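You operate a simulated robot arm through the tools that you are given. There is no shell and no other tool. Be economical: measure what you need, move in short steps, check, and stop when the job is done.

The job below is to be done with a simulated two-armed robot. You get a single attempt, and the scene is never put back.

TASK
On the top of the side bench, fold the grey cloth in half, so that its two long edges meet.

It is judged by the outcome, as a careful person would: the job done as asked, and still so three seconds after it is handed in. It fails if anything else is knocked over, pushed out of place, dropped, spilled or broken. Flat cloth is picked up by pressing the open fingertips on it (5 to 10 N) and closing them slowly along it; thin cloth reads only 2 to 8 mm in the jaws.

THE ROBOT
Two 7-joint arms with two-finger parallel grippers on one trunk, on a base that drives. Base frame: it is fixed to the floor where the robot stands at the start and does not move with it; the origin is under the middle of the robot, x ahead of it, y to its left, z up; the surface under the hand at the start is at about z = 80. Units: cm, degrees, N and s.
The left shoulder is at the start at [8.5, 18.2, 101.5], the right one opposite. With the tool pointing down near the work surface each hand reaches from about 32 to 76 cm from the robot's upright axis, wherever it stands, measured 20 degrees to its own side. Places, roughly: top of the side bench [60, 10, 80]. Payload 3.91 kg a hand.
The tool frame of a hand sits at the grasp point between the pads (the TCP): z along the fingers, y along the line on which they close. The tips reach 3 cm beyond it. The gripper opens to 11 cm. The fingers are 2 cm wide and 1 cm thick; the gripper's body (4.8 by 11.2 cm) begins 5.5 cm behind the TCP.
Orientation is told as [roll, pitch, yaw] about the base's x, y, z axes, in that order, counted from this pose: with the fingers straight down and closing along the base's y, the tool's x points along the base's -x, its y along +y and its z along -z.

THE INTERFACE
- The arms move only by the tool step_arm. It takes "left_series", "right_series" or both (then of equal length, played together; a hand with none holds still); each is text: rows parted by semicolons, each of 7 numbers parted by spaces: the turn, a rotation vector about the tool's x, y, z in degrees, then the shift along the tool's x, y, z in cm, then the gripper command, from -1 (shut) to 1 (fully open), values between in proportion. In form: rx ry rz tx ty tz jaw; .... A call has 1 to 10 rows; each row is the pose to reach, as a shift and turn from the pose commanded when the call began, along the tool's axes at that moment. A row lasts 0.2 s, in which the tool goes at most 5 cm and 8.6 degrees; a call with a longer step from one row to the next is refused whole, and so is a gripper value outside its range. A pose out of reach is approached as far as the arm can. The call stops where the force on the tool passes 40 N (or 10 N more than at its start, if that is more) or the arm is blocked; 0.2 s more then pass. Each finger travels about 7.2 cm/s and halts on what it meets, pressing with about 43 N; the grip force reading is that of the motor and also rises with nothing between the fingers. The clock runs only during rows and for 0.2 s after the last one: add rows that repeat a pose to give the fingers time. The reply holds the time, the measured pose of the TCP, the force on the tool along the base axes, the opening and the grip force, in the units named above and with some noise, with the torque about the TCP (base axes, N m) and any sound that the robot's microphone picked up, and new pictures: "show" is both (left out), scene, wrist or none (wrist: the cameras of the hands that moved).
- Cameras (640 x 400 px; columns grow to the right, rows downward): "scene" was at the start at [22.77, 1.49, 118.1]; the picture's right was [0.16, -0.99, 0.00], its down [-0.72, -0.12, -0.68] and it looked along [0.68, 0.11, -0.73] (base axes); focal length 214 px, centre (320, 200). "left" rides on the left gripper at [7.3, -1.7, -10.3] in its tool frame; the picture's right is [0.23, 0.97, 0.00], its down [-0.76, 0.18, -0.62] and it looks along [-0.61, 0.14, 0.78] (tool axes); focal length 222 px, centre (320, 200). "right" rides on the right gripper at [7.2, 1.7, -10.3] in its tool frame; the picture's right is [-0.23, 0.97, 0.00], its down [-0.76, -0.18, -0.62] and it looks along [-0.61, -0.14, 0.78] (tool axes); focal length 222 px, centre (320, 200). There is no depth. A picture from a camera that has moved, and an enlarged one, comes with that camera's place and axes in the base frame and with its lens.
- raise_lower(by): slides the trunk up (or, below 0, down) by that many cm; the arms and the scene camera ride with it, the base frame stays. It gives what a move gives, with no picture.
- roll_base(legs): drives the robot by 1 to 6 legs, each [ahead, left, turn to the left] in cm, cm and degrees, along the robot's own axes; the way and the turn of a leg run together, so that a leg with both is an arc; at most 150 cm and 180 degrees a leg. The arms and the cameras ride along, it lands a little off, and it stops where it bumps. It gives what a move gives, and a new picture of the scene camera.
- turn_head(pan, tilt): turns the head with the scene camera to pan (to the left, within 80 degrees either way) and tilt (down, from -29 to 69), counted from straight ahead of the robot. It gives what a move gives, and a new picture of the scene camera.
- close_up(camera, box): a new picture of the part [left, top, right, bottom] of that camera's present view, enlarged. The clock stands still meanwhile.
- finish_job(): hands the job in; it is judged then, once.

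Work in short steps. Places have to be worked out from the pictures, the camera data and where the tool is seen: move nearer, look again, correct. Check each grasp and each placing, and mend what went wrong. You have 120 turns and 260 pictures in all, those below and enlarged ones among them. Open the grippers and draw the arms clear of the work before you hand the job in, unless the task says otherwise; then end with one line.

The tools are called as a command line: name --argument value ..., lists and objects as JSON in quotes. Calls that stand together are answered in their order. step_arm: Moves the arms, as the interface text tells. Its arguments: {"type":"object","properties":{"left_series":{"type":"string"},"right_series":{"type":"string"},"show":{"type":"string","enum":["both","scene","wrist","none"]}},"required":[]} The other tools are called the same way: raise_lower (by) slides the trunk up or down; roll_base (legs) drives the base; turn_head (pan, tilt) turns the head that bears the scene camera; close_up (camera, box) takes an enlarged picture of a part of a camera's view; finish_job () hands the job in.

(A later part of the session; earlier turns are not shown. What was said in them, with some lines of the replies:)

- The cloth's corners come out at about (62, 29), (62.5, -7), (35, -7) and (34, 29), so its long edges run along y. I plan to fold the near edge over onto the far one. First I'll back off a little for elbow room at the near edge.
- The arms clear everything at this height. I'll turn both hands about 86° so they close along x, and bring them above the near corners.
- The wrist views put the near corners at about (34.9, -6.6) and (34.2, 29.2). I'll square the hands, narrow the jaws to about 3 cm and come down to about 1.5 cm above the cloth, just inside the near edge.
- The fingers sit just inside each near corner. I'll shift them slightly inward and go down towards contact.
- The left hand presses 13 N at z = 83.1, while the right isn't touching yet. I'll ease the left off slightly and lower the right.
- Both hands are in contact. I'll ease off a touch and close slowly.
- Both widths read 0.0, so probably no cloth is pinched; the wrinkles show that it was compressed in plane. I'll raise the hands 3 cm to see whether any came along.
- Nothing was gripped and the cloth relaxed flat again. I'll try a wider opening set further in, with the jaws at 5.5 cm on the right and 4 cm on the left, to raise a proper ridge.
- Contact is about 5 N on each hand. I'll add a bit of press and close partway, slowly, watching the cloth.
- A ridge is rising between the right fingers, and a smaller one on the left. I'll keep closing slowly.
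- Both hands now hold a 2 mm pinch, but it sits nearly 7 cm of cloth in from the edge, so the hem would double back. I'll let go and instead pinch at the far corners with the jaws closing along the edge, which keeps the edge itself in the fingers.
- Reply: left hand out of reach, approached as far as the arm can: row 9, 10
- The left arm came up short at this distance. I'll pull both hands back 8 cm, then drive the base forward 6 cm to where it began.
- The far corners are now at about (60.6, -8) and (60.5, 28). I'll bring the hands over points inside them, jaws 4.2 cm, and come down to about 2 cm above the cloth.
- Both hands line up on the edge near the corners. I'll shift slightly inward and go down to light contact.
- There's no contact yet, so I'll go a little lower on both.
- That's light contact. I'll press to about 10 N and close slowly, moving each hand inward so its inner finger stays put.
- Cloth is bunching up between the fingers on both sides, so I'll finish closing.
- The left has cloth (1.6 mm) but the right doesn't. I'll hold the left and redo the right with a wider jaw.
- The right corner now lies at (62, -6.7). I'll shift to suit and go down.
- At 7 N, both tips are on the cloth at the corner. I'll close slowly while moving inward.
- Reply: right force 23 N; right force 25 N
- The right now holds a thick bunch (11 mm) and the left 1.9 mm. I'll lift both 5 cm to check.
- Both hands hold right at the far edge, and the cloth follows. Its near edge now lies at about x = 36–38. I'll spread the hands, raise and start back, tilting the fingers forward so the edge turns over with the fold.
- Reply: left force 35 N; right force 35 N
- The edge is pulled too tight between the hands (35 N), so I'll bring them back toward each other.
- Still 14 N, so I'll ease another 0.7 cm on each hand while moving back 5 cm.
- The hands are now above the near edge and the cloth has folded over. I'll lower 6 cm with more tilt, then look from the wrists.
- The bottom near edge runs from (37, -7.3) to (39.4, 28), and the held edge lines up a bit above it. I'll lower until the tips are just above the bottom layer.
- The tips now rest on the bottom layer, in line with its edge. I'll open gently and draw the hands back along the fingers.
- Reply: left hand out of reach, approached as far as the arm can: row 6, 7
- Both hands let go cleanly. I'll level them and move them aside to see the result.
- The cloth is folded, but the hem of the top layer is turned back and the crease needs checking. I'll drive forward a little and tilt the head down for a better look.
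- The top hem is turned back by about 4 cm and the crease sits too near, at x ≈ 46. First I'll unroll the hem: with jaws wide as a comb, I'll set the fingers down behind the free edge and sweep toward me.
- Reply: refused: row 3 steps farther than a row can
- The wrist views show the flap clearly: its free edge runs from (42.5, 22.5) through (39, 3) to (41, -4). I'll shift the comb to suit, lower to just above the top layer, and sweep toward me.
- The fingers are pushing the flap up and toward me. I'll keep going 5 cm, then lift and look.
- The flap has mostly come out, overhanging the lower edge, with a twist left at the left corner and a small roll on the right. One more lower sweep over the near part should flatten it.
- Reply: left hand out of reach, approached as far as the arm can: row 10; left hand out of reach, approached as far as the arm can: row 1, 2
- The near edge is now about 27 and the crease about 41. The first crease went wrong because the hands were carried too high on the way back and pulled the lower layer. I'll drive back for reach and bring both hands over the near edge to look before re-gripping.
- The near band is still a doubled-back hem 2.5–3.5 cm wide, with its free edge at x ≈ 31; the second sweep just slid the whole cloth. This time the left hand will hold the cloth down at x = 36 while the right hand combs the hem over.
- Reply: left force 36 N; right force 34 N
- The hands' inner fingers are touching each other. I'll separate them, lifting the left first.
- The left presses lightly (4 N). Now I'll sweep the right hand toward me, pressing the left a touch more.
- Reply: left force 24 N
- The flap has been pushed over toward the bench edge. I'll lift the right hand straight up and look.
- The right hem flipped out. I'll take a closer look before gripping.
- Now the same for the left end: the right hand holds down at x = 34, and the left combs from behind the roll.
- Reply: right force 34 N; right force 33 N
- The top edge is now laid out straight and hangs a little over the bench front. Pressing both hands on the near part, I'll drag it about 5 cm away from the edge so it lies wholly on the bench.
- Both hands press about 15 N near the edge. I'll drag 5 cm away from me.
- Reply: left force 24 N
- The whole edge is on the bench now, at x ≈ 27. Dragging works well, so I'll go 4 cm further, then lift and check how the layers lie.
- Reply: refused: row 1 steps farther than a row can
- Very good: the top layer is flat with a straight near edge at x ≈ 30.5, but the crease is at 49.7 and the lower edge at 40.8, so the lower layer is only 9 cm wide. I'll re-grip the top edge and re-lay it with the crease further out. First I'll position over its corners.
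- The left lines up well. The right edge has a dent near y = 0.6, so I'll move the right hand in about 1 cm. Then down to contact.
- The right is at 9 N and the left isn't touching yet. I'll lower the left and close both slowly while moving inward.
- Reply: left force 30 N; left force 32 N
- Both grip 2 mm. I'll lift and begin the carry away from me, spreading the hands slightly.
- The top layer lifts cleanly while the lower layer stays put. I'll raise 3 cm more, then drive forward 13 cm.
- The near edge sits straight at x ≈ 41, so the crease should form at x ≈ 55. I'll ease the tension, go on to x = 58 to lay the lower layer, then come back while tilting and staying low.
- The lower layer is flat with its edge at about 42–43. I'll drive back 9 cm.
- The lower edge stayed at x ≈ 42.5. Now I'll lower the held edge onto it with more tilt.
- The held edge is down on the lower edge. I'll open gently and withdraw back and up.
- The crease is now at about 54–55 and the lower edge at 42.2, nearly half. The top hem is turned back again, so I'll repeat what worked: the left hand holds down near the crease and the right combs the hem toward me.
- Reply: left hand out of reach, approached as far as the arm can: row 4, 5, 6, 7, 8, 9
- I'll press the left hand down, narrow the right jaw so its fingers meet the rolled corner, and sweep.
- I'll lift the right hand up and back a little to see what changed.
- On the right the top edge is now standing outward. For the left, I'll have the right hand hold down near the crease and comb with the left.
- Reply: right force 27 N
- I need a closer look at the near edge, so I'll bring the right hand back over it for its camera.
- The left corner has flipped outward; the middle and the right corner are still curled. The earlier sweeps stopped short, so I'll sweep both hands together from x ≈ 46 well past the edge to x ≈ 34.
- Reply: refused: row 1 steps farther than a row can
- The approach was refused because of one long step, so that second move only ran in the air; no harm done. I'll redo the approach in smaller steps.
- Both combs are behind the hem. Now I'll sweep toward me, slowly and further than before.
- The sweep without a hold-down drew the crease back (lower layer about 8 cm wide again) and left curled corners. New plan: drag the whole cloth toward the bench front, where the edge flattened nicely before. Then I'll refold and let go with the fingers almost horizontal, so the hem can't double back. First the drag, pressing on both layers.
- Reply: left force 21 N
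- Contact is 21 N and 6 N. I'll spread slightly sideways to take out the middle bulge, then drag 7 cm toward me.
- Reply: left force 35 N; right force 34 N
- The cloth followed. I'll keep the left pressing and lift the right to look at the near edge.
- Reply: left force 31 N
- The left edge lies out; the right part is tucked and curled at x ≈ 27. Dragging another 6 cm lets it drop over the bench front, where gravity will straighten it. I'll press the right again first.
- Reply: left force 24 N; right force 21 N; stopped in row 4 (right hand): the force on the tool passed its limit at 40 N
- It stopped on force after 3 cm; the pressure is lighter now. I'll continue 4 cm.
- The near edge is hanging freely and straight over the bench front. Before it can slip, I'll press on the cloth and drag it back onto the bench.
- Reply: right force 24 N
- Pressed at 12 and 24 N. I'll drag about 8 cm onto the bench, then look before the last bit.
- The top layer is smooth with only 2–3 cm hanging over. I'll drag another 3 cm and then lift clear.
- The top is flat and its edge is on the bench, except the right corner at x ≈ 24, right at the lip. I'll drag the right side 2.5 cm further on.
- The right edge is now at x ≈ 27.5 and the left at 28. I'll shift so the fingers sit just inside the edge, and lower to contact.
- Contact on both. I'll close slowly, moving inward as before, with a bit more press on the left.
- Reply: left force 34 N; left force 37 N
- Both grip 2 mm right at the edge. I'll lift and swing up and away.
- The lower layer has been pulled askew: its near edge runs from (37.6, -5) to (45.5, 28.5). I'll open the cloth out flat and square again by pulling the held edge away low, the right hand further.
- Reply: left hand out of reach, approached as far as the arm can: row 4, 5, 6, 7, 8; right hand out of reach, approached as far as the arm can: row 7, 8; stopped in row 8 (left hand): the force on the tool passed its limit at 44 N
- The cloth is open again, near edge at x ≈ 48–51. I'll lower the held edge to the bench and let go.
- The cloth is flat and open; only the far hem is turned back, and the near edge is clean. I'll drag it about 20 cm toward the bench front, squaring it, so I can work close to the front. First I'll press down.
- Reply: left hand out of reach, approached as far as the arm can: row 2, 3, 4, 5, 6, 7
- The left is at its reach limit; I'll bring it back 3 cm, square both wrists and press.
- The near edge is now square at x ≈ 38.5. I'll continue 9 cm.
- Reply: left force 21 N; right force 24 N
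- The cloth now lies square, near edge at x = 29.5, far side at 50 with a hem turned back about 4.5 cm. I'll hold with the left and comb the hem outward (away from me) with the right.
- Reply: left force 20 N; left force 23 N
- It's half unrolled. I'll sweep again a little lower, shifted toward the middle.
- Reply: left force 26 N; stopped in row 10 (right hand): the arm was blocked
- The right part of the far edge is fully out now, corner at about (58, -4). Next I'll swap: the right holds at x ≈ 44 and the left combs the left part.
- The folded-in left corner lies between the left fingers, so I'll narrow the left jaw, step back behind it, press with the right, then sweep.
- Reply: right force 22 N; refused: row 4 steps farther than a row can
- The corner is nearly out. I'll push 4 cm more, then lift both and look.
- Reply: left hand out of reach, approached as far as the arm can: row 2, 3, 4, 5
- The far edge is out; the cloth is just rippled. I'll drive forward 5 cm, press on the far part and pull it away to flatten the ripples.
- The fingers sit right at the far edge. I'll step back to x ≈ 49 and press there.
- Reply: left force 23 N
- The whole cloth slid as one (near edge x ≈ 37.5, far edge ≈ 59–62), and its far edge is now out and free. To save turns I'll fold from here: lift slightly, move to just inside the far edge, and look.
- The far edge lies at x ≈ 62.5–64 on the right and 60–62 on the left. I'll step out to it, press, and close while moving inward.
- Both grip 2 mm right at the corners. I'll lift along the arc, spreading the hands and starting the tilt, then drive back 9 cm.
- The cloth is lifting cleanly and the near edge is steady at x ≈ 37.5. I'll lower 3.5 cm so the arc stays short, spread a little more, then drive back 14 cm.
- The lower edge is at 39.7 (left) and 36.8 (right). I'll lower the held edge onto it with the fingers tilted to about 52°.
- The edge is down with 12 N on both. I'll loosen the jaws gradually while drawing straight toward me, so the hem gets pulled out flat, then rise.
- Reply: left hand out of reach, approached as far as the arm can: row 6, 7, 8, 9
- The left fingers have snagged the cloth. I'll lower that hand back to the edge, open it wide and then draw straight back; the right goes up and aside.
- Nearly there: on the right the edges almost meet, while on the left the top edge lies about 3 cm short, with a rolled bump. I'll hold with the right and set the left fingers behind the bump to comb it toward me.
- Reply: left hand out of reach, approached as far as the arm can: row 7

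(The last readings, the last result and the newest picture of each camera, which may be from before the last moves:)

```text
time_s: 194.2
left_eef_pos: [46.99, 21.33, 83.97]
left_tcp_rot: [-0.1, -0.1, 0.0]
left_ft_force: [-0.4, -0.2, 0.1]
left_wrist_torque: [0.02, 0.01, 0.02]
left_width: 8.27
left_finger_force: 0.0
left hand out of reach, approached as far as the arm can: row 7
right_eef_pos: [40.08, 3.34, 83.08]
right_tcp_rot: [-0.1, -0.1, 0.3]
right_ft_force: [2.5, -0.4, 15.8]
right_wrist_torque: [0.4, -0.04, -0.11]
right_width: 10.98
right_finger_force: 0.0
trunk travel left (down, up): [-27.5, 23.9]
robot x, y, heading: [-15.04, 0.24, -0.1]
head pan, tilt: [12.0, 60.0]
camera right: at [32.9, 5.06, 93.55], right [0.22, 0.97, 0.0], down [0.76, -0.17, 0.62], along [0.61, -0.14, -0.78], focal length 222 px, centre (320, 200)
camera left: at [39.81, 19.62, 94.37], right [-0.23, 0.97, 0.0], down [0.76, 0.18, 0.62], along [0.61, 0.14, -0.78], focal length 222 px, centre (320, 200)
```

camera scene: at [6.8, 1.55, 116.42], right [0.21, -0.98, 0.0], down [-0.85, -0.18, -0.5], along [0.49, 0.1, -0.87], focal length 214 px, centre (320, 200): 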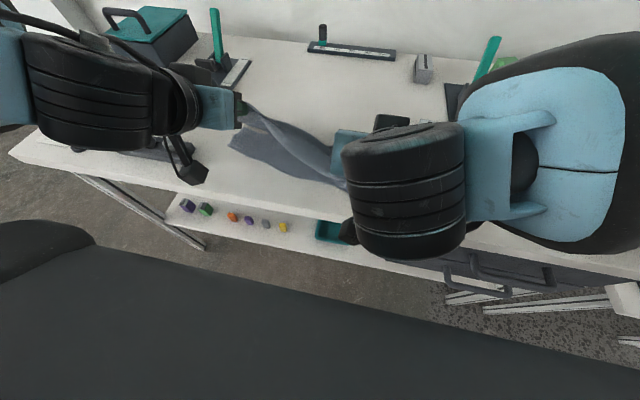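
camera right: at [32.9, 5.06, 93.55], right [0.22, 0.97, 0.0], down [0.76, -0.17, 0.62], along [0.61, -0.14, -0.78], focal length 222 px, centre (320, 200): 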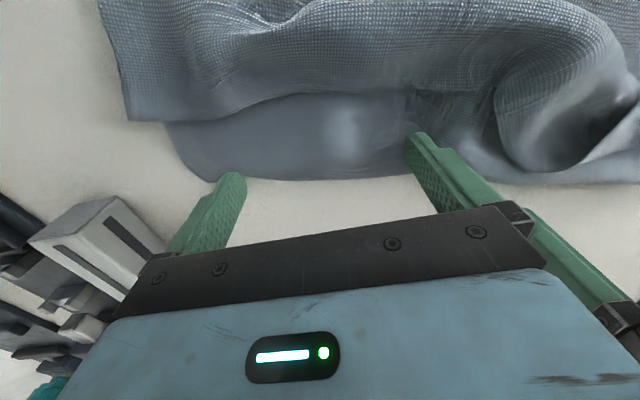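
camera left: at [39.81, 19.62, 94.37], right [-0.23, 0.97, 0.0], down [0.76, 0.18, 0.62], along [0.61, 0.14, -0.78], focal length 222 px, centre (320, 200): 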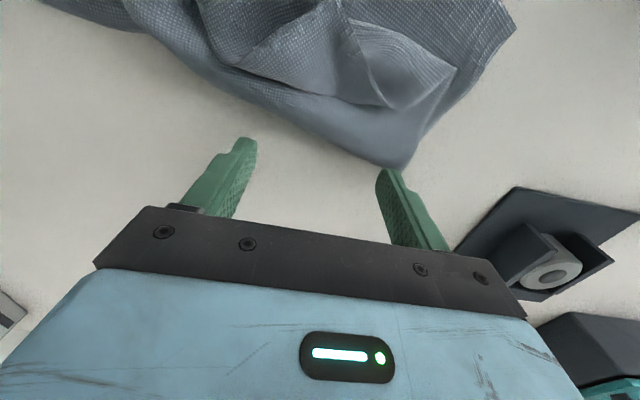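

The top's hem is folded back across the width (free edge at x ≈ 36 right, 42 left). I'll do both held combs in one go: left holds while the right sweeps, then right holds while the left sweeps.

step_arm --left_series "0 0 0 1 -1 0 0.5; 0 0 0 1.5 -2 0.4 0.5; 0 0 0 1.5 -2 0.8 0.5; 0 0 0 1.5 -2 0.9 0.5" --right_series "0 0 0 0 0 -0.8 1; 0 0 0 0.5 -1.5 -0.8 1; 0 0 0 0.5 -2.3 -0.7 1; 0 0 0 0.5 -2.3 -0.6 1" --show "none"

step_arm --right_series "0 0 0 1.3 0 0 1; 0 0 0 2.6 0 0 1; 0 0 0 3.9 0 0 1; 0 0 0 5.2 0 0 1; 0 0 0 6.5 0 0 1; 0 0 0 7.8 0 -0.1 1; 0 0 0 9.1 0 -0.2 1; 0 0 0 10.4 0 -0.3 1; 0 0 0 11.7 0 -0.4 1; 0 0 0 13 0 -0.4 1" --show "none"

step_arm --left_series "0 0 0 0 0 0 0.5; 0 0 0 0 0 0 0.5; 0 0 0 0 0 0 0.5; 0 0 0 0 0 0 0.5; 0 0 0 0 0 0 0.5; 0 0 0 0 0 0 0.5; 0 0 0 0 0 -0.6 0.5; 0 0 0 0 0 -0.7 0.5" --right_series "0 0 0 0 0 -4 1; 0 0 0 -3 0 -6 1; 0 0 0 -7 0 -6 1; 0 0 0 -10 0 -5 1; 0 0 0 -10.5 0 -2 1; 0 0 0 -10.5 0 0.5 1; 0 0 0 -10.5 0 0.95 1; 0 0 0 -10.5 0 1.05 1" --show "none"

step_arm --left_series "0 0 0 1.4 0 0 0.5; 0 0 0 2.8 0 0 0.5; 0 0 0 4.2 0 0 0.5; 0 0 0 5.6 0 0 0.5; 0 0 0 7 0 0 0.5; 0 0 0 8.4 0 -0.1 0.5; 0 0 0 9.8 0 -0.2 0.5; 0 0 0 11.2 0 -0.3 0.5; 0 0 0 12.6 0 -0.3 0.5; 0 0 0 14 0 -0.3 0.5" --show "none"

step_arm --left_series "0 0 0 0 0 -4 0.5; 0 0 0 0 2 -8 0.5; 0 0 0 0 6 -9 0.5; 0 0 0 0 10 -9 0.5" --right_series "0 0 0 0 0 -4 1; 0 0 0 0 -2 -8 1; 0 0 0 0 -6 -9 1; 0 0 0 0 -10 -9 1" --show "none"

close_up --camera "scene" --box '[210, 80, 430, 220]'

```text
time_s: 195.2
left_eef_pos: [45.58, 19.38, 83.22]
left_tcp_rot: [0.0, -0.1, 0.0]
left_ft_force: [-1.9, 0.2, 6.2]
left_wrist_torque: [0.29, 0.07, 0.04]
left_width: 8.24
left_finger_force: 0.0
right_eef_pos: [39.48, 1.0, 83.5]
right_tcp_rot: [-0.4, 0.2, 0.4]
right_ft_force: [0.2, -0.1, -1.2]
right_wrist_torque: [-0.02, 0.02, 0.02]
right_width: 11.0
right_finger_force: 0.2
trunk travel left (down, up): [-27.5, 23.9]
robot x, y, heading: [-14.67, 0.43, -0.1]
head pan, tilt: [12.0, 60.0]
```

```text
time_s: 197.4
left_eef_pos: [45.55, 19.33, 83.13]
left_tcp_rot: [0.0, -0.1, -0.1]
left_ft_force: [1.3, 0.4, 15.0]
left_wrist_torque: [0.71, 0.01, -0.04]
left_width: 8.26
left_finger_force: 0.2
right_eef_pos: [26.37, 0.82, 84.05]
right_tcp_rot: [-0.3, 0.2, 0.3]
right_ft_force: [-0.2, 0.3, 0.2]
right_wrist_torque: [0.01, -0.02, 0.0]
right_width: 11.0
right_finger_force: 0.0
trunk travel left (down, up): [-27.5, 23.9]
robot x, y, heading: [-14.36, -0.46, -0.1]
head pan, tilt: [12.0, 60.0]
```

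```text
time_s: 199.2
left_eef_pos: [45.4, 19.47, 83.81]
left_tcp_rot: [0.0, 0.0, -0.1]
left_ft_force: [-0.3, -0.5, 0.0]
left_wrist_torque: [0.01, -0.04, 0.0]
left_width: 8.25
left_finger_force: 0.1
right_eef_pos: [37.08, 0.97, 83.16]
right_tcp_rot: [-0.1, 0.0, 0.3]
right_ft_force: [0.5, -1.0, 14.9]
right_wrist_torque: [0.49, 0.06, 0.01]
right_width: 10.96
right_finger_force: 0.0
trunk travel left (down, up): [-27.5, 23.9]
robot x, y, heading: [-14.12, -0.13, -0.3]
head pan, tilt: [12.0, 60.0]
```

```text
time_s: 201.4
left_eef_pos: [31.44, 19.28, 84.22]
left_tcp_rot: [-0.1, 0.0, 0.0]
left_ft_force: [-0.7, 0.6, 0.4]
left_wrist_torque: [0.0, 0.02, 0.01]
left_width: 8.23
left_finger_force: 0.1
right_eef_pos: [36.92, 1.08, 83.22]
right_tcp_rot: [-0.2, -0.1, 0.2]
right_ft_force: [2.9, -0.3, 27.0]
right_wrist_torque: [1.09, -0.09, -0.16]
right_width: 10.97
right_finger_force: 0.0
trunk travel left (down, up): [-27.5, 23.9]
robot x, y, heading: [-14.42, 0.01, 0.0]
head pan, tilt: [12.0, 60.0]
```

```text
time_s: 202.4
left_eef_pos: [31.54, 29.17, 93.15]
left_tcp_rot: [0.1, 0.0, -0.2]
left_ft_force: [-0.7, -0.2, -0.3]
left_wrist_torque: [0.01, 0.05, -0.04]
left_width: 8.28
left_finger_force: 0.0
right_eef_pos: [37.0, -9.12, 92.1]
right_tcp_rot: [-0.4, 0.2, 0.4]
right_ft_force: [-0.2, 0.0, -0.2]
right_wrist_torque: [-0.02, 0.0, -0.02]
right_width: 11.02
right_finger_force: 0.0
trunk travel left (down, up): [-27.5, 23.9]
robot x, y, heading: [-14.74, -0.09, -0.2]
head pan, tilt: [12.0, 60.0]
```

```text
2.86 times, centred on (320, 150) of scene
camera zoom: at [6.82, 1.55, 116.42], right [0.21, -0.98, 0.0], down [-0.85, -0.18, -0.5], along [0.49, 0.1, -0.87], focal length 613 px, centre (320, 343)
```

zoom: 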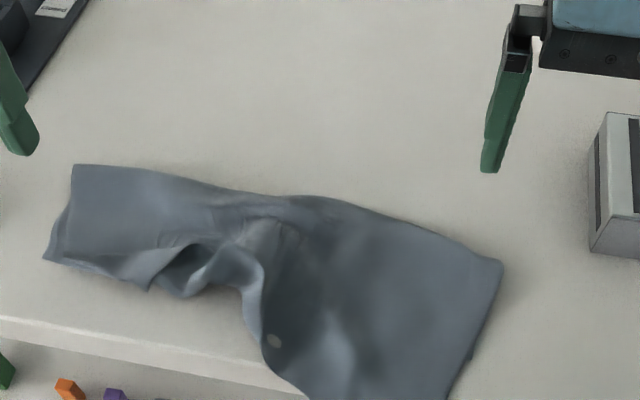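

The right part of the top is fully out, and the left has only a small curl. I'll repeat the trick that gave a clean edge: drag toward the bench front so the edge hangs straight, then look.

step_arm --left_series "0 0 0 -1.5 -4 0 1; 0 0 0 -3 -8 0 1; 0 0 0 -4.5 -9.7 2 1; 0 0 0 -4.5 -9.7 6 1; 0 0 0 -4.5 -9.7 9 1; 0 0 0 -4.5 -9.7 9.9 1; 0 0 0 -4.5 -9.7 10.1 1" --right_series "0 0 0 1 4 0 1; 0 0 0 2 8 0 1; 0 0 0 3 10.1 1 1; 0 0 0 3 10.1 5 1; 0 0 0 3 10.1 8 1; 0 0 0 3 10.1 8.85 1; 0 0 0 3 10.1 9.05 1" --show "none"

step_arm --left_series "0 0 0 0.8 0 0 1; 0 0 0 1.6 0 0 1; 0 0 0 2.4 0 0 1; 0 0 0 3.2 0 0 1; 0 0 0 4 0 0 1; 0 0 0 4.8 0 0 1; 0 0 0 5.6 0 0 1; 0 0 0 6.4 0 0 1; 0 0 0 7 0 0 1" --right_series "0 0 0 0.4 0 0 1; 0 0 0 0.8 0 0 1; 0 0 0 1.2 0 0 1; 0 0 0 1.6 0 0 1; 0 0 0 2 0 0 1; 0 0 0 2.4 0 0 1; 0 0 0 2.8 0 0 1; 0 0 0 3.2 0 0 1; 0 0 0 3.5 0 0 1" --show "scene"

close_up --camera "scene" --box '[210, 100, 430, 240]'

```text
time_s: 204.0
left_eef_pos: [36.1, 19.6, 83.16]
left_tcp_rot: [0.1, -0.2, 0.0]
left_ft_force: [1.4, 0.9, 14.8]
left_wrist_torque: [0.43, -0.04, -0.05]
left_width: 10.99
left_finger_force: 0.1
right_eef_pos: [34.04, 1.06, 83.21]
right_tcp_rot: [-0.2, -0.2, 0.3]
right_ft_force: [3.2, 0.9, 16.6]
right_wrist_torque: [0.22, -0.05, -0.04]
right_width: 10.98
right_finger_force: 0.1
trunk travel left (down, up): [-27.5, 23.9]
robot x, y, heading: [-14.31, 0.17, -0.2]
head pan, tilt: [12.0, 60.0]
```

```text
time_s: 206.0
left_eef_pos: [28.87, 19.46, 83.15]
left_tcp_rot: [0.0, -0.2, -0.1]
left_ft_force: [8.3, -1.4, 35.5]
left_wrist_torque: [0.91, -0.25, -0.12]
left_width: 11.02
left_finger_force: 0.0
right_eef_pos: [30.36, 1.07, 83.16]
right_tcp_rot: [-0.1, 0.1, 0.3]
right_ft_force: [5.6, 1.7, 30.4]
right_wrist_torque: [-0.03, -0.07, 0.14]
right_width: 10.98
right_finger_force: 0.0
trunk travel left (down, up): [-27.5, 23.9]
robot x, y, heading: [-14.77, -0.18, 0.1]
head pan, tilt: [12.0, 60.0]
camera scene: at [6.61, 1.47, 116.47], right [0.21, -0.98, 0.0], down [-0.85, -0.18, -0.5], along [0.49, 0.1, -0.86], focal length 214 px, centre (320, 200)
```

scene: 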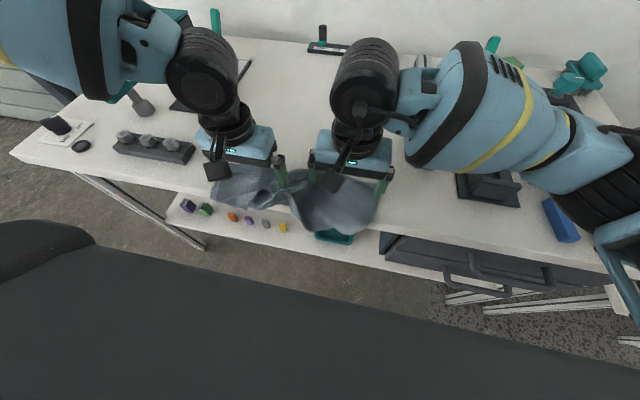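

```text
2.86 times, centred on (320, 170) of scene
camera zoom: at [6.61, 1.47, 116.47], right [0.21, -0.98, 0.0], down [-0.85, -0.18, -0.5], along [0.49, 0.1, -0.86], focal length 613 px, centre (320, 286)
```

zoom: 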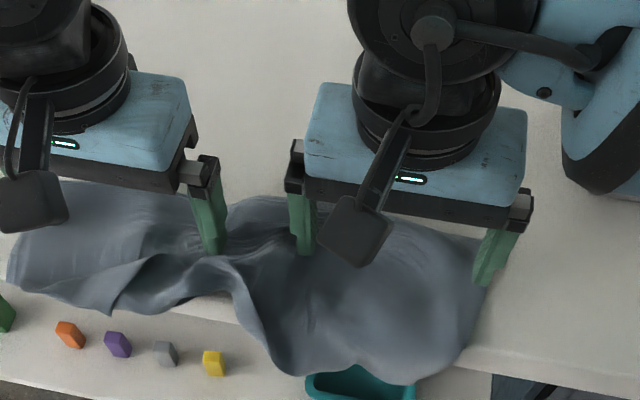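

The edge now hangs over the front. I'll drag back onto the bench, the right side further than the left to square it, then lift and look.

step_arm --left_series "0 0 0 -0.4 0.3 -0.1 1; 0 0 0 -0.9 0.6 -0.1 1; 0 0 0 -1.4 0.9 -0.1 1; 0 0 0 -1.9 1.2 -0.1 1; 0 0 0 -2.4 1.5 -0.1 1; 0 0 0 -2.9 1.5 -0.1 1; 0 0 0 -3.4 1.5 -0.1 1; 0 0 0 -4 1.5 -0.1 1; 0 0 0 -4.5 1.5 -0.1 1; 0 0 0 -5 1.5 -0.1 1" --right_series "0 0 0 -0.8 -0.2 -0.08 1; 0 0 0 -1.7 -0.4 -0.08 1; 0 0 0 -2.6 -0.6 -0.08 1; 0 0 0 -3.5 -0.8 -0.08 1; 0 0 0 -4.4 -1 -0.08 1; 0 0 0 -5.3 -1 -0.08 1; 0 0 0 -6.2 -1 -0.08 1; 0 0 0 -7.1 -1 -0.08 1; 0 0 0 -8 -1 -0.08 1; 0 0 0 -9 -1 -0.08 1" --show "none"

step_arm --left_series "0 0 0 0 0 -4 1; 0 0 0 0 2 -8 1; 0 0 0 0 6 -10 1; 0 0 0 0 10 -10 1" --right_series "0 0 0 0 0 -4 1; 0 0 0 0 -2 -8 1; 0 0 0 0 -6 -10 1; 0 0 0 0 -10 -10 1" --show "none"

close_up --camera "scene" --box '[210, 100, 430, 240]'

```text
time_s: 208.2
left_eef_pos: [33.86, 21.1, 83.09]
left_tcp_rot: [0.0, -0.1, 0.0]
left_ft_force: [0.9, -2.7, 4.4]
left_wrist_torque: [0.08, -0.05, -0.02]
left_width: 10.84
left_finger_force: 0.1
right_eef_pos: [39.39, 0.16, 83.16]
right_tcp_rot: [-0.3, 0.0, 0.3]
right_ft_force: [-7.7, 4.0, 26.0]
right_wrist_torque: [1.07, 0.23, 0.42]
right_width: 10.92
right_finger_force: 0.1
trunk travel left (down, up): [-27.5, 23.9]
robot x, y, heading: [-14.55, 0.0, -0.1]
head pan, tilt: [12.0, 60.0]
```

```text
time_s: 209.2
left_eef_pos: [34.05, 31.24, 93.0]
left_tcp_rot: [0.0, 0.1, 0.0]
left_ft_force: [-0.3, 0.5, 1.0]
left_wrist_torque: [0.0, -0.03, 0.02]
left_width: 11.02
left_finger_force: 0.0
right_eef_pos: [39.45, -10.02, 93.13]
right_tcp_rot: [-0.4, 0.2, 0.3]
right_ft_force: [0.8, 0.9, 0.0]
right_wrist_torque: [-0.02, -0.01, -0.01]
right_width: 11.02
right_finger_force: 0.1
trunk travel left (down, up): [-27.5, 23.9]
robot x, y, heading: [-14.45, -0.06, 0.0]
head pan, tilt: [12.0, 60.0]
```

```text
2.86 times, centred on (320, 170) of scene
camera zoom: at [6.84, 1.56, 116.41], right [0.21, -0.98, 0.0], down [-0.85, -0.18, -0.5], along [0.49, 0.1, -0.87], focal length 613 px, centre (320, 286)
```

zoom: 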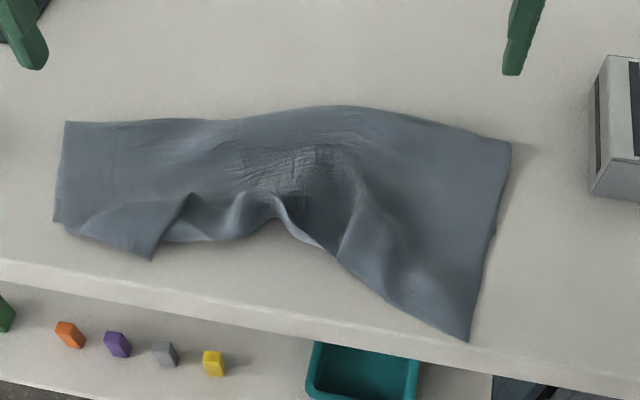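

The top edge is out and on the bench: its corners are near (27, 18) and (25.5, -4.5), bunched between. I'll pinch both corners (approach, press, close), check the grip, then stretch the edge in the air.

step_arm --left_series "0 0 0 1.5 -4 0 -0.24; 0 0 0 3 -8 0 -0.24; 0 0 0 5.25 -12 0.5 -0.24; 0 0 0 5.25 -12.7 4 -0.24; 0 0 0 5.25 -12.7 8 -0.24; 0 0 0 5.25 -12.7 9.7 -0.24; 0 0 0 5.25 -12.7 9.95 -0.24; 0 0 0 5.25 -12.7 10 -0.24" --right_series "0 0 0 3.5 3 0 -0.2; 0 0 0 7 6 0 -0.2; 0 0 0 10.5 8.5 1 -0.2; 0 0 0 11.1 9.2 4 -0.2; 0 0 0 11.1 9.2 8 -0.2; 0 0 0 11.1 9.2 9.8 -0.2; 0 0 0 11.1 9.2 10 -0.2; 0 0 0 11.1 9.2 10.1 -0.2" --show "none"

step_arm --left_series "0 0 0 0 -0.1 0 -0.32; 0 0 0 0 -0.2 0 -0.4; 0 0 0 0 -0.3 0 -0.48; 0 0 0 0 -0.4 0 -0.56; 0 0 0 0 -0.5 0 -0.64; 0 0 0 0 -0.6 0 -0.72; 0 0 0 0 -0.7 0 -0.8; 0 0 0 0 -0.8 0 -0.9; 0 0 0 0 -0.8 0 -1; 0 0 0 0 -0.8 0 -1" --right_series "0 0 0 0 0.1 0 -0.28; 0 0 0 0 0.2 0 -0.36; 0 0 0 0 0.3 0 -0.44; 0 0 0 0 0.45 0 -0.52; 0 0 0 0 0.6 0 -0.6; 0 0 0 0 0.75 0 -0.7; 0 0 0 0 0.9 0 -0.8; 0 0 0 0 1 0 -0.9; 0 0 0 0 1 0 -1; 0 0 0 0 1 0 -1" --show "wrist"

```text
time_s: 211.0
left_eef_pos: [28.71, 18.31, 83.22]
left_tcp_rot: [0.0, -0.1, 0.0]
left_ft_force: [1.3, -1.1, 3.9]
left_wrist_torque: [0.13, -0.03, 0.0]
left_width: 4.18
left_finger_force: 0.0
right_eef_pos: [28.43, -0.68, 83.12]
right_tcp_rot: [-0.1, -0.1, 0.3]
right_ft_force: [1.8, -2.5, 26.0]
right_wrist_torque: [0.2, -0.11, 0.02]
right_width: 4.35
right_finger_force: 0.2
trunk travel left (down, up): [-27.5, 23.9]
robot x, y, heading: [-14.44, 0.27, 0.2]
head pan, tilt: [12.0, 60.0]
```

```text
time_s: 213.2
left_eef_pos: [28.69, 17.59, 83.11]
left_tcp_rot: [0.0, -0.2, 0.0]
left_ft_force: [0.2, 3.7, 19.3]
left_wrist_torque: [0.21, -0.09, -0.04]
left_width: 0.18
left_finger_force: 41.6
right_eef_pos: [28.33, 0.33, 83.18]
right_tcp_rot: [-0.1, 0.0, 0.3]
right_ft_force: [1.8, -0.7, 29.7]
right_wrist_torque: [-0.02, -0.07, 0.02]
right_width: 0.18
right_finger_force: 41.6
trunk travel left (down, up): [-27.5, 23.9]
robot x, y, heading: [-14.25, 0.04, -0.1]
head pan, tilt: [12.0, 60.0]
camera right: at [21.12, 2.03, 93.51], right [0.22, 0.97, 0.0], down [0.76, -0.17, 0.62], along [0.61, -0.14, -0.78], focal length 222 px, centre (320, 200)
camera left: at [21.45, 15.92, 93.56], right [-0.23, 0.97, 0.0], down [0.76, 0.18, 0.63], along [0.61, 0.14, -0.78], focal length 222 px, centre (320, 200)
```

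right: 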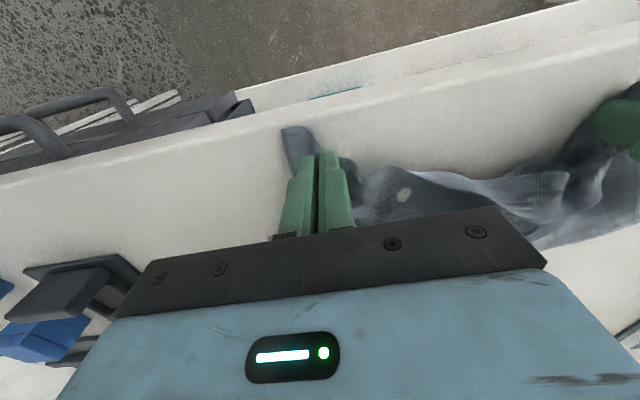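
left: 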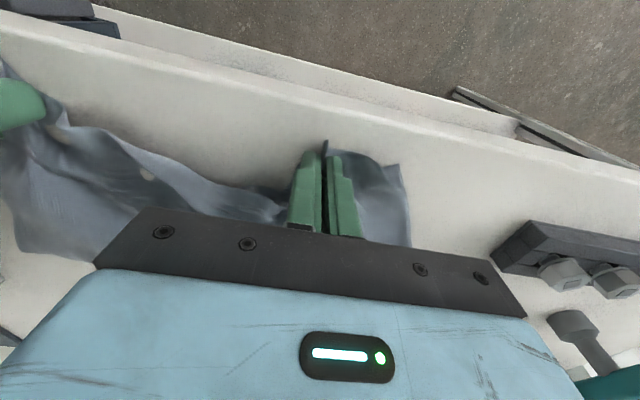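

Both grip 1.8 mm. I'll lift, spread the hands to stretch the edge, and check.

step_arm --left_series "0 0 0 0 0 -1.5 -1; 0 0 0 -0.5 0.4 -3 -1; 0 0 0 -1.5 0.9 -5 -1; 0 0 0 -3 1.4 -7 -1; 0 0 0 -4.5 1.9 -8.5 -1; 0 0 0 -6.5 2.4 -9.5 -1; 0 0 0 -9 2.9 -10 -1; 0 0 0 -11.5 3 -10 -1; 0 0 0 -14 3 -10 -1" --right_series "0 0 0 0 0 -1.5 -1; 0 0 0 -0.5 -0.4 -3 -1; 0 0 0 -1.5 -0.9 -5 -1; 0 0 0 -3 -1.4 -7 -1; 0 0 0 -4.5 -1.9 -8.5 -1; 0 0 0 -6.5 -2.2 -9.5 -1; 0 0 0 -9 -2.4 -10 -1; 0 0 0 -11.5 -2.4 -10 -1; 0 0 0 -14 -2.4 -10 -1" --show "scene"

```text
time_s: 215.2
left_eef_pos: [42.97, 20.62, 93.05]
left_tcp_rot: [0.0, 0.1, -0.1]
left_ft_force: [0.5, -8.3, -0.2]
left_wrist_torque: [-0.25, 0.03, -0.2]
left_width: 0.19
left_finger_force: 42.3
right_eef_pos: [42.32, -1.77, 92.81]
right_tcp_rot: [-0.3, 0.3, 0.4]
right_ft_force: [-1.0, 9.0, 0.4]
right_wrist_torque: [0.27, 0.05, 0.22]
right_width: 0.18
right_finger_force: 42.0
trunk travel left (down, up): [-27.5, 23.9]
robot x, y, heading: [-14.61, 0.29, 0.1]
head pan, tilt: [12.0, 60.0]
camera scene: at [6.95, 1.59, 116.39], right [0.21, -0.98, 0.0], down [-0.85, -0.18, -0.5], along [0.49, 0.1, -0.87], focal length 214 px, centre (320, 200)
```

scene: 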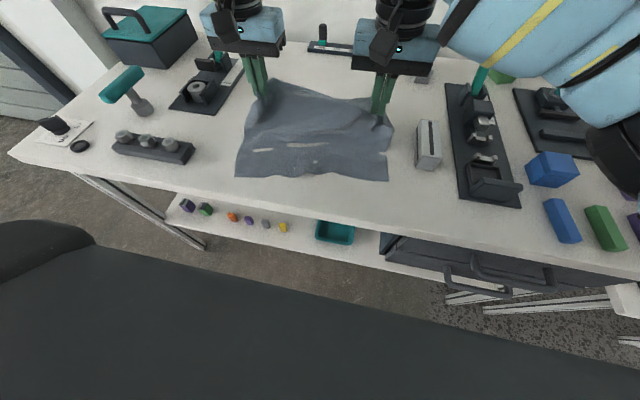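

The edge is taut and straight. The lower edge lies at a slight slant, from (29.2, 24) to (35, -7). I'll move out to lay the lower layer, tilt, come back low following that slant, and drive back 9 cm.

step_arm --left_series "0 0 0 -1.7 -0.1 1 -1; 0 0 0 -3.4 -0.2 2 -1; 0 0 0 -5 -0.3 3 -1; 0 0 0 -5 -0.3 3 -1; 0 -6.2 0 -3.7 -0.3 3.1 -1; 0 -12.5 0 -2.4 -0.3 3.2 -1; 0 -18.7 0 -1 -0.3 3.3 -1; 0 -25 0 0.3 -0.3 3.3 -1; 0 -25 0 0.3 -0.3 3.3 -1" --right_series "0 0 0 -3.6 0.1 1 -1; 0 0 0 -7.2 0.2 2 -1; 0 0 0 -10.7 0.3 2.8 -1; 0 0 0 -10.7 0.3 2.8 -1; 0 -6.2 0 -9.1 0.3 2.9 -1; 0 -12.5 0 -7.5 0.3 3 -1; 0 -18.7 0 -6 0.3 3.1 -1; 0 -25 0 -4.4 0.3 3.1 -1; 0 -25 0 -4.4 0.3 3.1 -1" --show "none"

roll_base --legs '[[-9, 0, 0]]'

close_up --camera "scene" --box '[210, 50, 430, 190]'

```text
time_s: 217.2
left_eef_pos: [42.51, 20.38, 89.69]
left_tcp_rot: [0.0, -25.0, 0.1]
left_ft_force: [0.0, -0.2, -0.1]
left_wrist_torque: [0.01, 0.02, -0.02]
left_width: 0.18
left_finger_force: 41.9
left hand out of reach, approached as far as the arm can: row 2, 3, 4
right_eef_pos: [46.95, -1.71, 89.81]
right_tcp_rot: [-0.4, -24.9, 0.4]
right_ft_force: [0.4, 0.0, 0.7]
right_wrist_torque: [-0.02, -0.02, 0.0]
right_width: 0.21
right_finger_force: 42.3
trunk travel left (down, up): [-27.5, 23.9]
robot x, y, heading: [-14.69, -0.03, 0.1]
head pan, tilt: [12.0, 60.0]
```

```text
time_s: 218.3
left_eef_pos: [33.63, 20.34, 89.62]
left_tcp_rot: [0.0, -25.1, 0.0]
left_ft_force: [0.1, -1.1, -0.2]
left_wrist_torque: [0.0, 0.02, 0.02]
left_width: 0.17
left_finger_force: 41.5
right_eef_pos: [37.96, -1.57, 89.75]
right_tcp_rot: [-0.4, -24.8, 0.4]
right_ft_force: [-0.5, -0.5, -0.2]
right_wrist_torque: [-0.03, -0.01, 0.0]
right_width: 0.18
right_finger_force: 41.9
trunk travel left (down, up): [-27.5, 23.9]
robot x, y, heading: [-23.42, 0.15, -0.4]
head pan, tilt: [12.0, 60.0]
camera scene: at [-2.1, 1.56, 116.43], right [0.21, -0.98, 0.0], down [-0.85, -0.18, -0.5], along [0.49, 0.1, -0.87], focal length 214 px, centre (320, 200)
```

scene: 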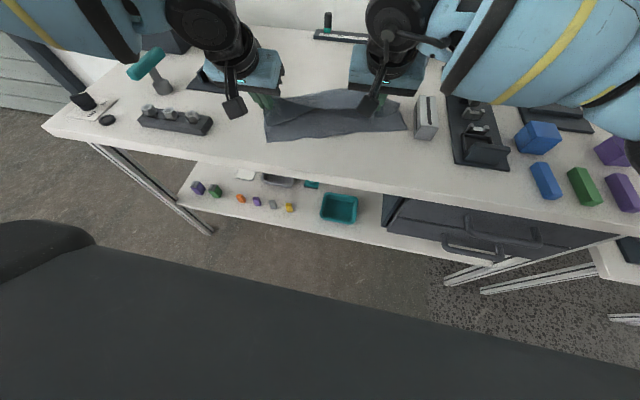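

```text
2.86 times, centred on (320, 120) of scene
camera zoom: at [-2.1, 1.56, 116.43], right [0.21, -0.98, 0.0], down [-0.85, -0.18, -0.5], along [0.49, 0.1, -0.87], focal length 613 px, centre (320, 429)
```

zoom: 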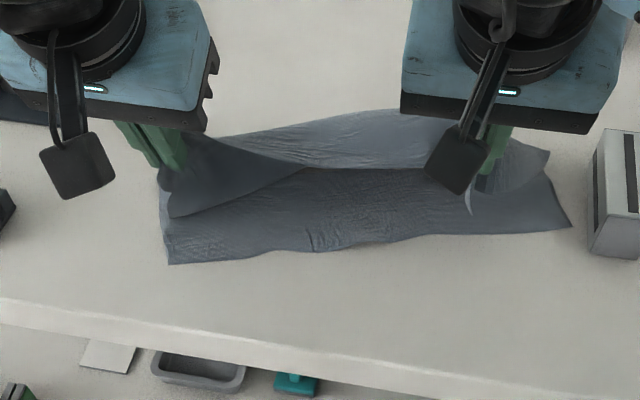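

This looks right: the held edge hangs parallel just above the lower edge, which runs from (31, 21) to (42, -11). I'll lower it onto that line, open, and back straight out along the fingers.

step_arm --left_series "0 -6.7 0 1.4 -0.4 1.2 -1; 0 -13.4 0 2.8 -0.9 2.4 -1; 0 -20.1 0 4.3 -1.3 3.6 -1; 0 -26.8 0 5.69 -1.8 4.55 -1; 0 -26.8 0 5.69 -1.8 4.63 -1" --right_series "0 -6.7 0 0.8 -0.2 1.5 -1; 0 -13.4 0 1.6 -0.5 3 -1; 0 -20.1 0 2.4 -0.7 4.5 -1; 0 -26.8 0 3.13 -0.9 5.9 -1; 0 -26.8 0 3.13 -0.9 5.99 -1" --show "none"

step_arm --left_series "0 0 0 0 0 0 -0.85; 0 0 0 0 0 0 -0.6; 0 0 0 0 0 0 -0.4; 0 0 0 0 0 -0.8 -0.4; 0 0 0 0 0 -2 -0.4; 0 0 0 0 0 -3.5 -0.4; 0 0 0 -1.5 0 -5 -0.4; 0 0 0 -4.5 0 -7 -0.4; 0 0 0 -7.5 0 -9 -0.4; 0 0 0 -10 0 -10.5 -0.4" --right_series "0 0 0 0 0 0 -0.85; 0 0 0 0 0 0 -0.6; 0 0 0 0 0 0 -0.4; 0 0 0 0 0 -0.8 -0.4; 0 0 0 0 0 -2 -0.4; 0 0 0 0 0 -3.5 -0.4; 0 0 0 -1.5 0 -5 -0.4; 0 0 0 -4.5 0 -7 -0.4; 0 0 0 -7.5 0 -9 -0.4; 0 0 0 -10 0 -10.5 -0.4" --show "none"

step_arm --left_series "0 8 0 0 4 0 0.5; 0 16 0 0 8 0 0.5; 0 24 0 0 12 0 0.5; 0 32 0 0 14 0 0.5; 0 40 0 0 14 0 0.5; 0 48 0 0 14 0 0.5; 0 51.8 0 0 14 0 0.5" --right_series "0 8 0 0 -4 0 0.5; 0 16 0 0 -8 0 0.5; 0 24 0 0 -12 0 0.5; 0 32 0 0 -16 0 0.5; 0 40 0 0 -16 0 0.5; 0 48 0 0 -16 0 0.5; 0 51.8 0 0 -16 0 0.5" --show "none"

close_up --camera "scene" --box '[230, 50, 430, 170]'

```text
time_s: 219.5
left_eef_pos: [30.33, 18.46, 83.16]
left_tcp_rot: [0.0, -51.8, 0.0]
left_ft_force: [-0.7, 0.0, 0.8]
left_wrist_torque: [0.02, 0.0, 0.02]
left_width: 0.19
left_finger_force: 41.7
right_eef_pos: [37.65, -2.56, 83.32]
right_tcp_rot: [-0.3, -52.0, 0.6]
right_ft_force: [0.9, 2.0, 17.4]
right_wrist_torque: [0.05, -0.21, 0.03]
right_width: 0.19
right_finger_force: 41.8
trunk travel left (down, up): [-27.5, 23.9]
robot x, y, heading: [-23.47, -0.02, -0.2]
head pan, tilt: [12.0, 60.0]
```

```text
time_s: 221.7
left_eef_pos: [28.29, 18.52, 97.56]
left_tcp_rot: [0.0, -51.7, -0.1]
left_ft_force: [0.0, 0.2, -0.8]
left_wrist_torque: [0.01, 0.02, 0.0]
left_width: 3.31
left_finger_force: 0.1
right_eef_pos: [35.51, -2.59, 97.36]
right_tcp_rot: [-0.4, -51.5, 0.7]
right_ft_force: [0.3, 0.3, 0.0]
right_wrist_torque: [0.02, 0.02, -0.01]
right_width: 3.29
right_finger_force: 0.1
trunk travel left (down, up): [-27.5, 23.9]
robot x, y, heading: [-23.47, 0.27, -0.3]
head pan, tilt: [12.0, 60.0]
```

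```text
time_s: 223.3
left_eef_pos: [28.35, 32.49, 97.43]
left_tcp_rot: [0.0, 0.2, -0.2]
left_ft_force: [0.4, -0.2, 0.5]
left_wrist_torque: [-0.02, 0.03, 0.01]
left_width: 8.24
left_finger_force: 0.1
right_eef_pos: [35.63, -18.51, 97.49]
right_tcp_rot: [-0.4, 0.3, 0.3]
right_ft_force: [0.2, 0.2, 0.8]
right_wrist_torque: [-0.04, 0.01, -0.02]
right_width: 8.26
right_finger_force: 0.1
trunk travel left (down, up): [-27.5, 23.9]
robot x, y, heading: [-23.56, 0.31, -0.1]
head pan, tilt: [12.0, 60.0]
```

```text
3.20 times, centred on (330, 110) of scene
camera zoom: at [-2.01, 1.57, 116.41], right [0.21, -0.98, 0.0], down [-0.85, -0.18, -0.5], along [0.49, 0.1, -0.87], focal length 686 px, centre (288, 488)
```

zoom: 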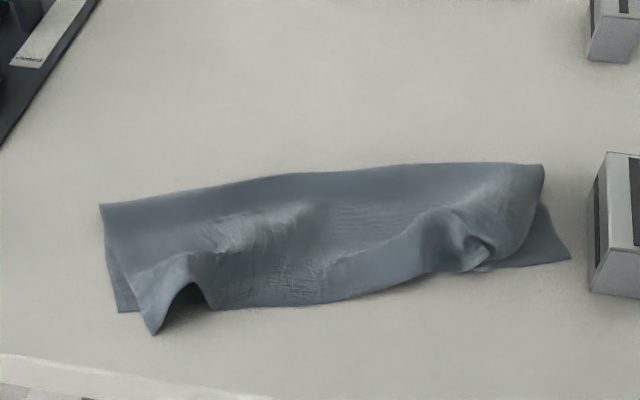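

The cloth is now folded in half with its long edges together; only the corners are slightly crumpled. Nothing else has moved, and both hands are open and clear, so I'm handing in.

finish_job

```text
The job is handed in.
```

I folded the grey cloth in half on the side bench and handed the job in. Its long edges meet along most of their length, but the fold isn't perfectly neat: the top layer's left corner sticks out slightly past the lower one, and its right corner is curled back about 3 cm. The cloth also lies at a slant and nearer the bench front than where it started. In the last pictures nothing else looked moved, and both grippers are open and clear of the work.
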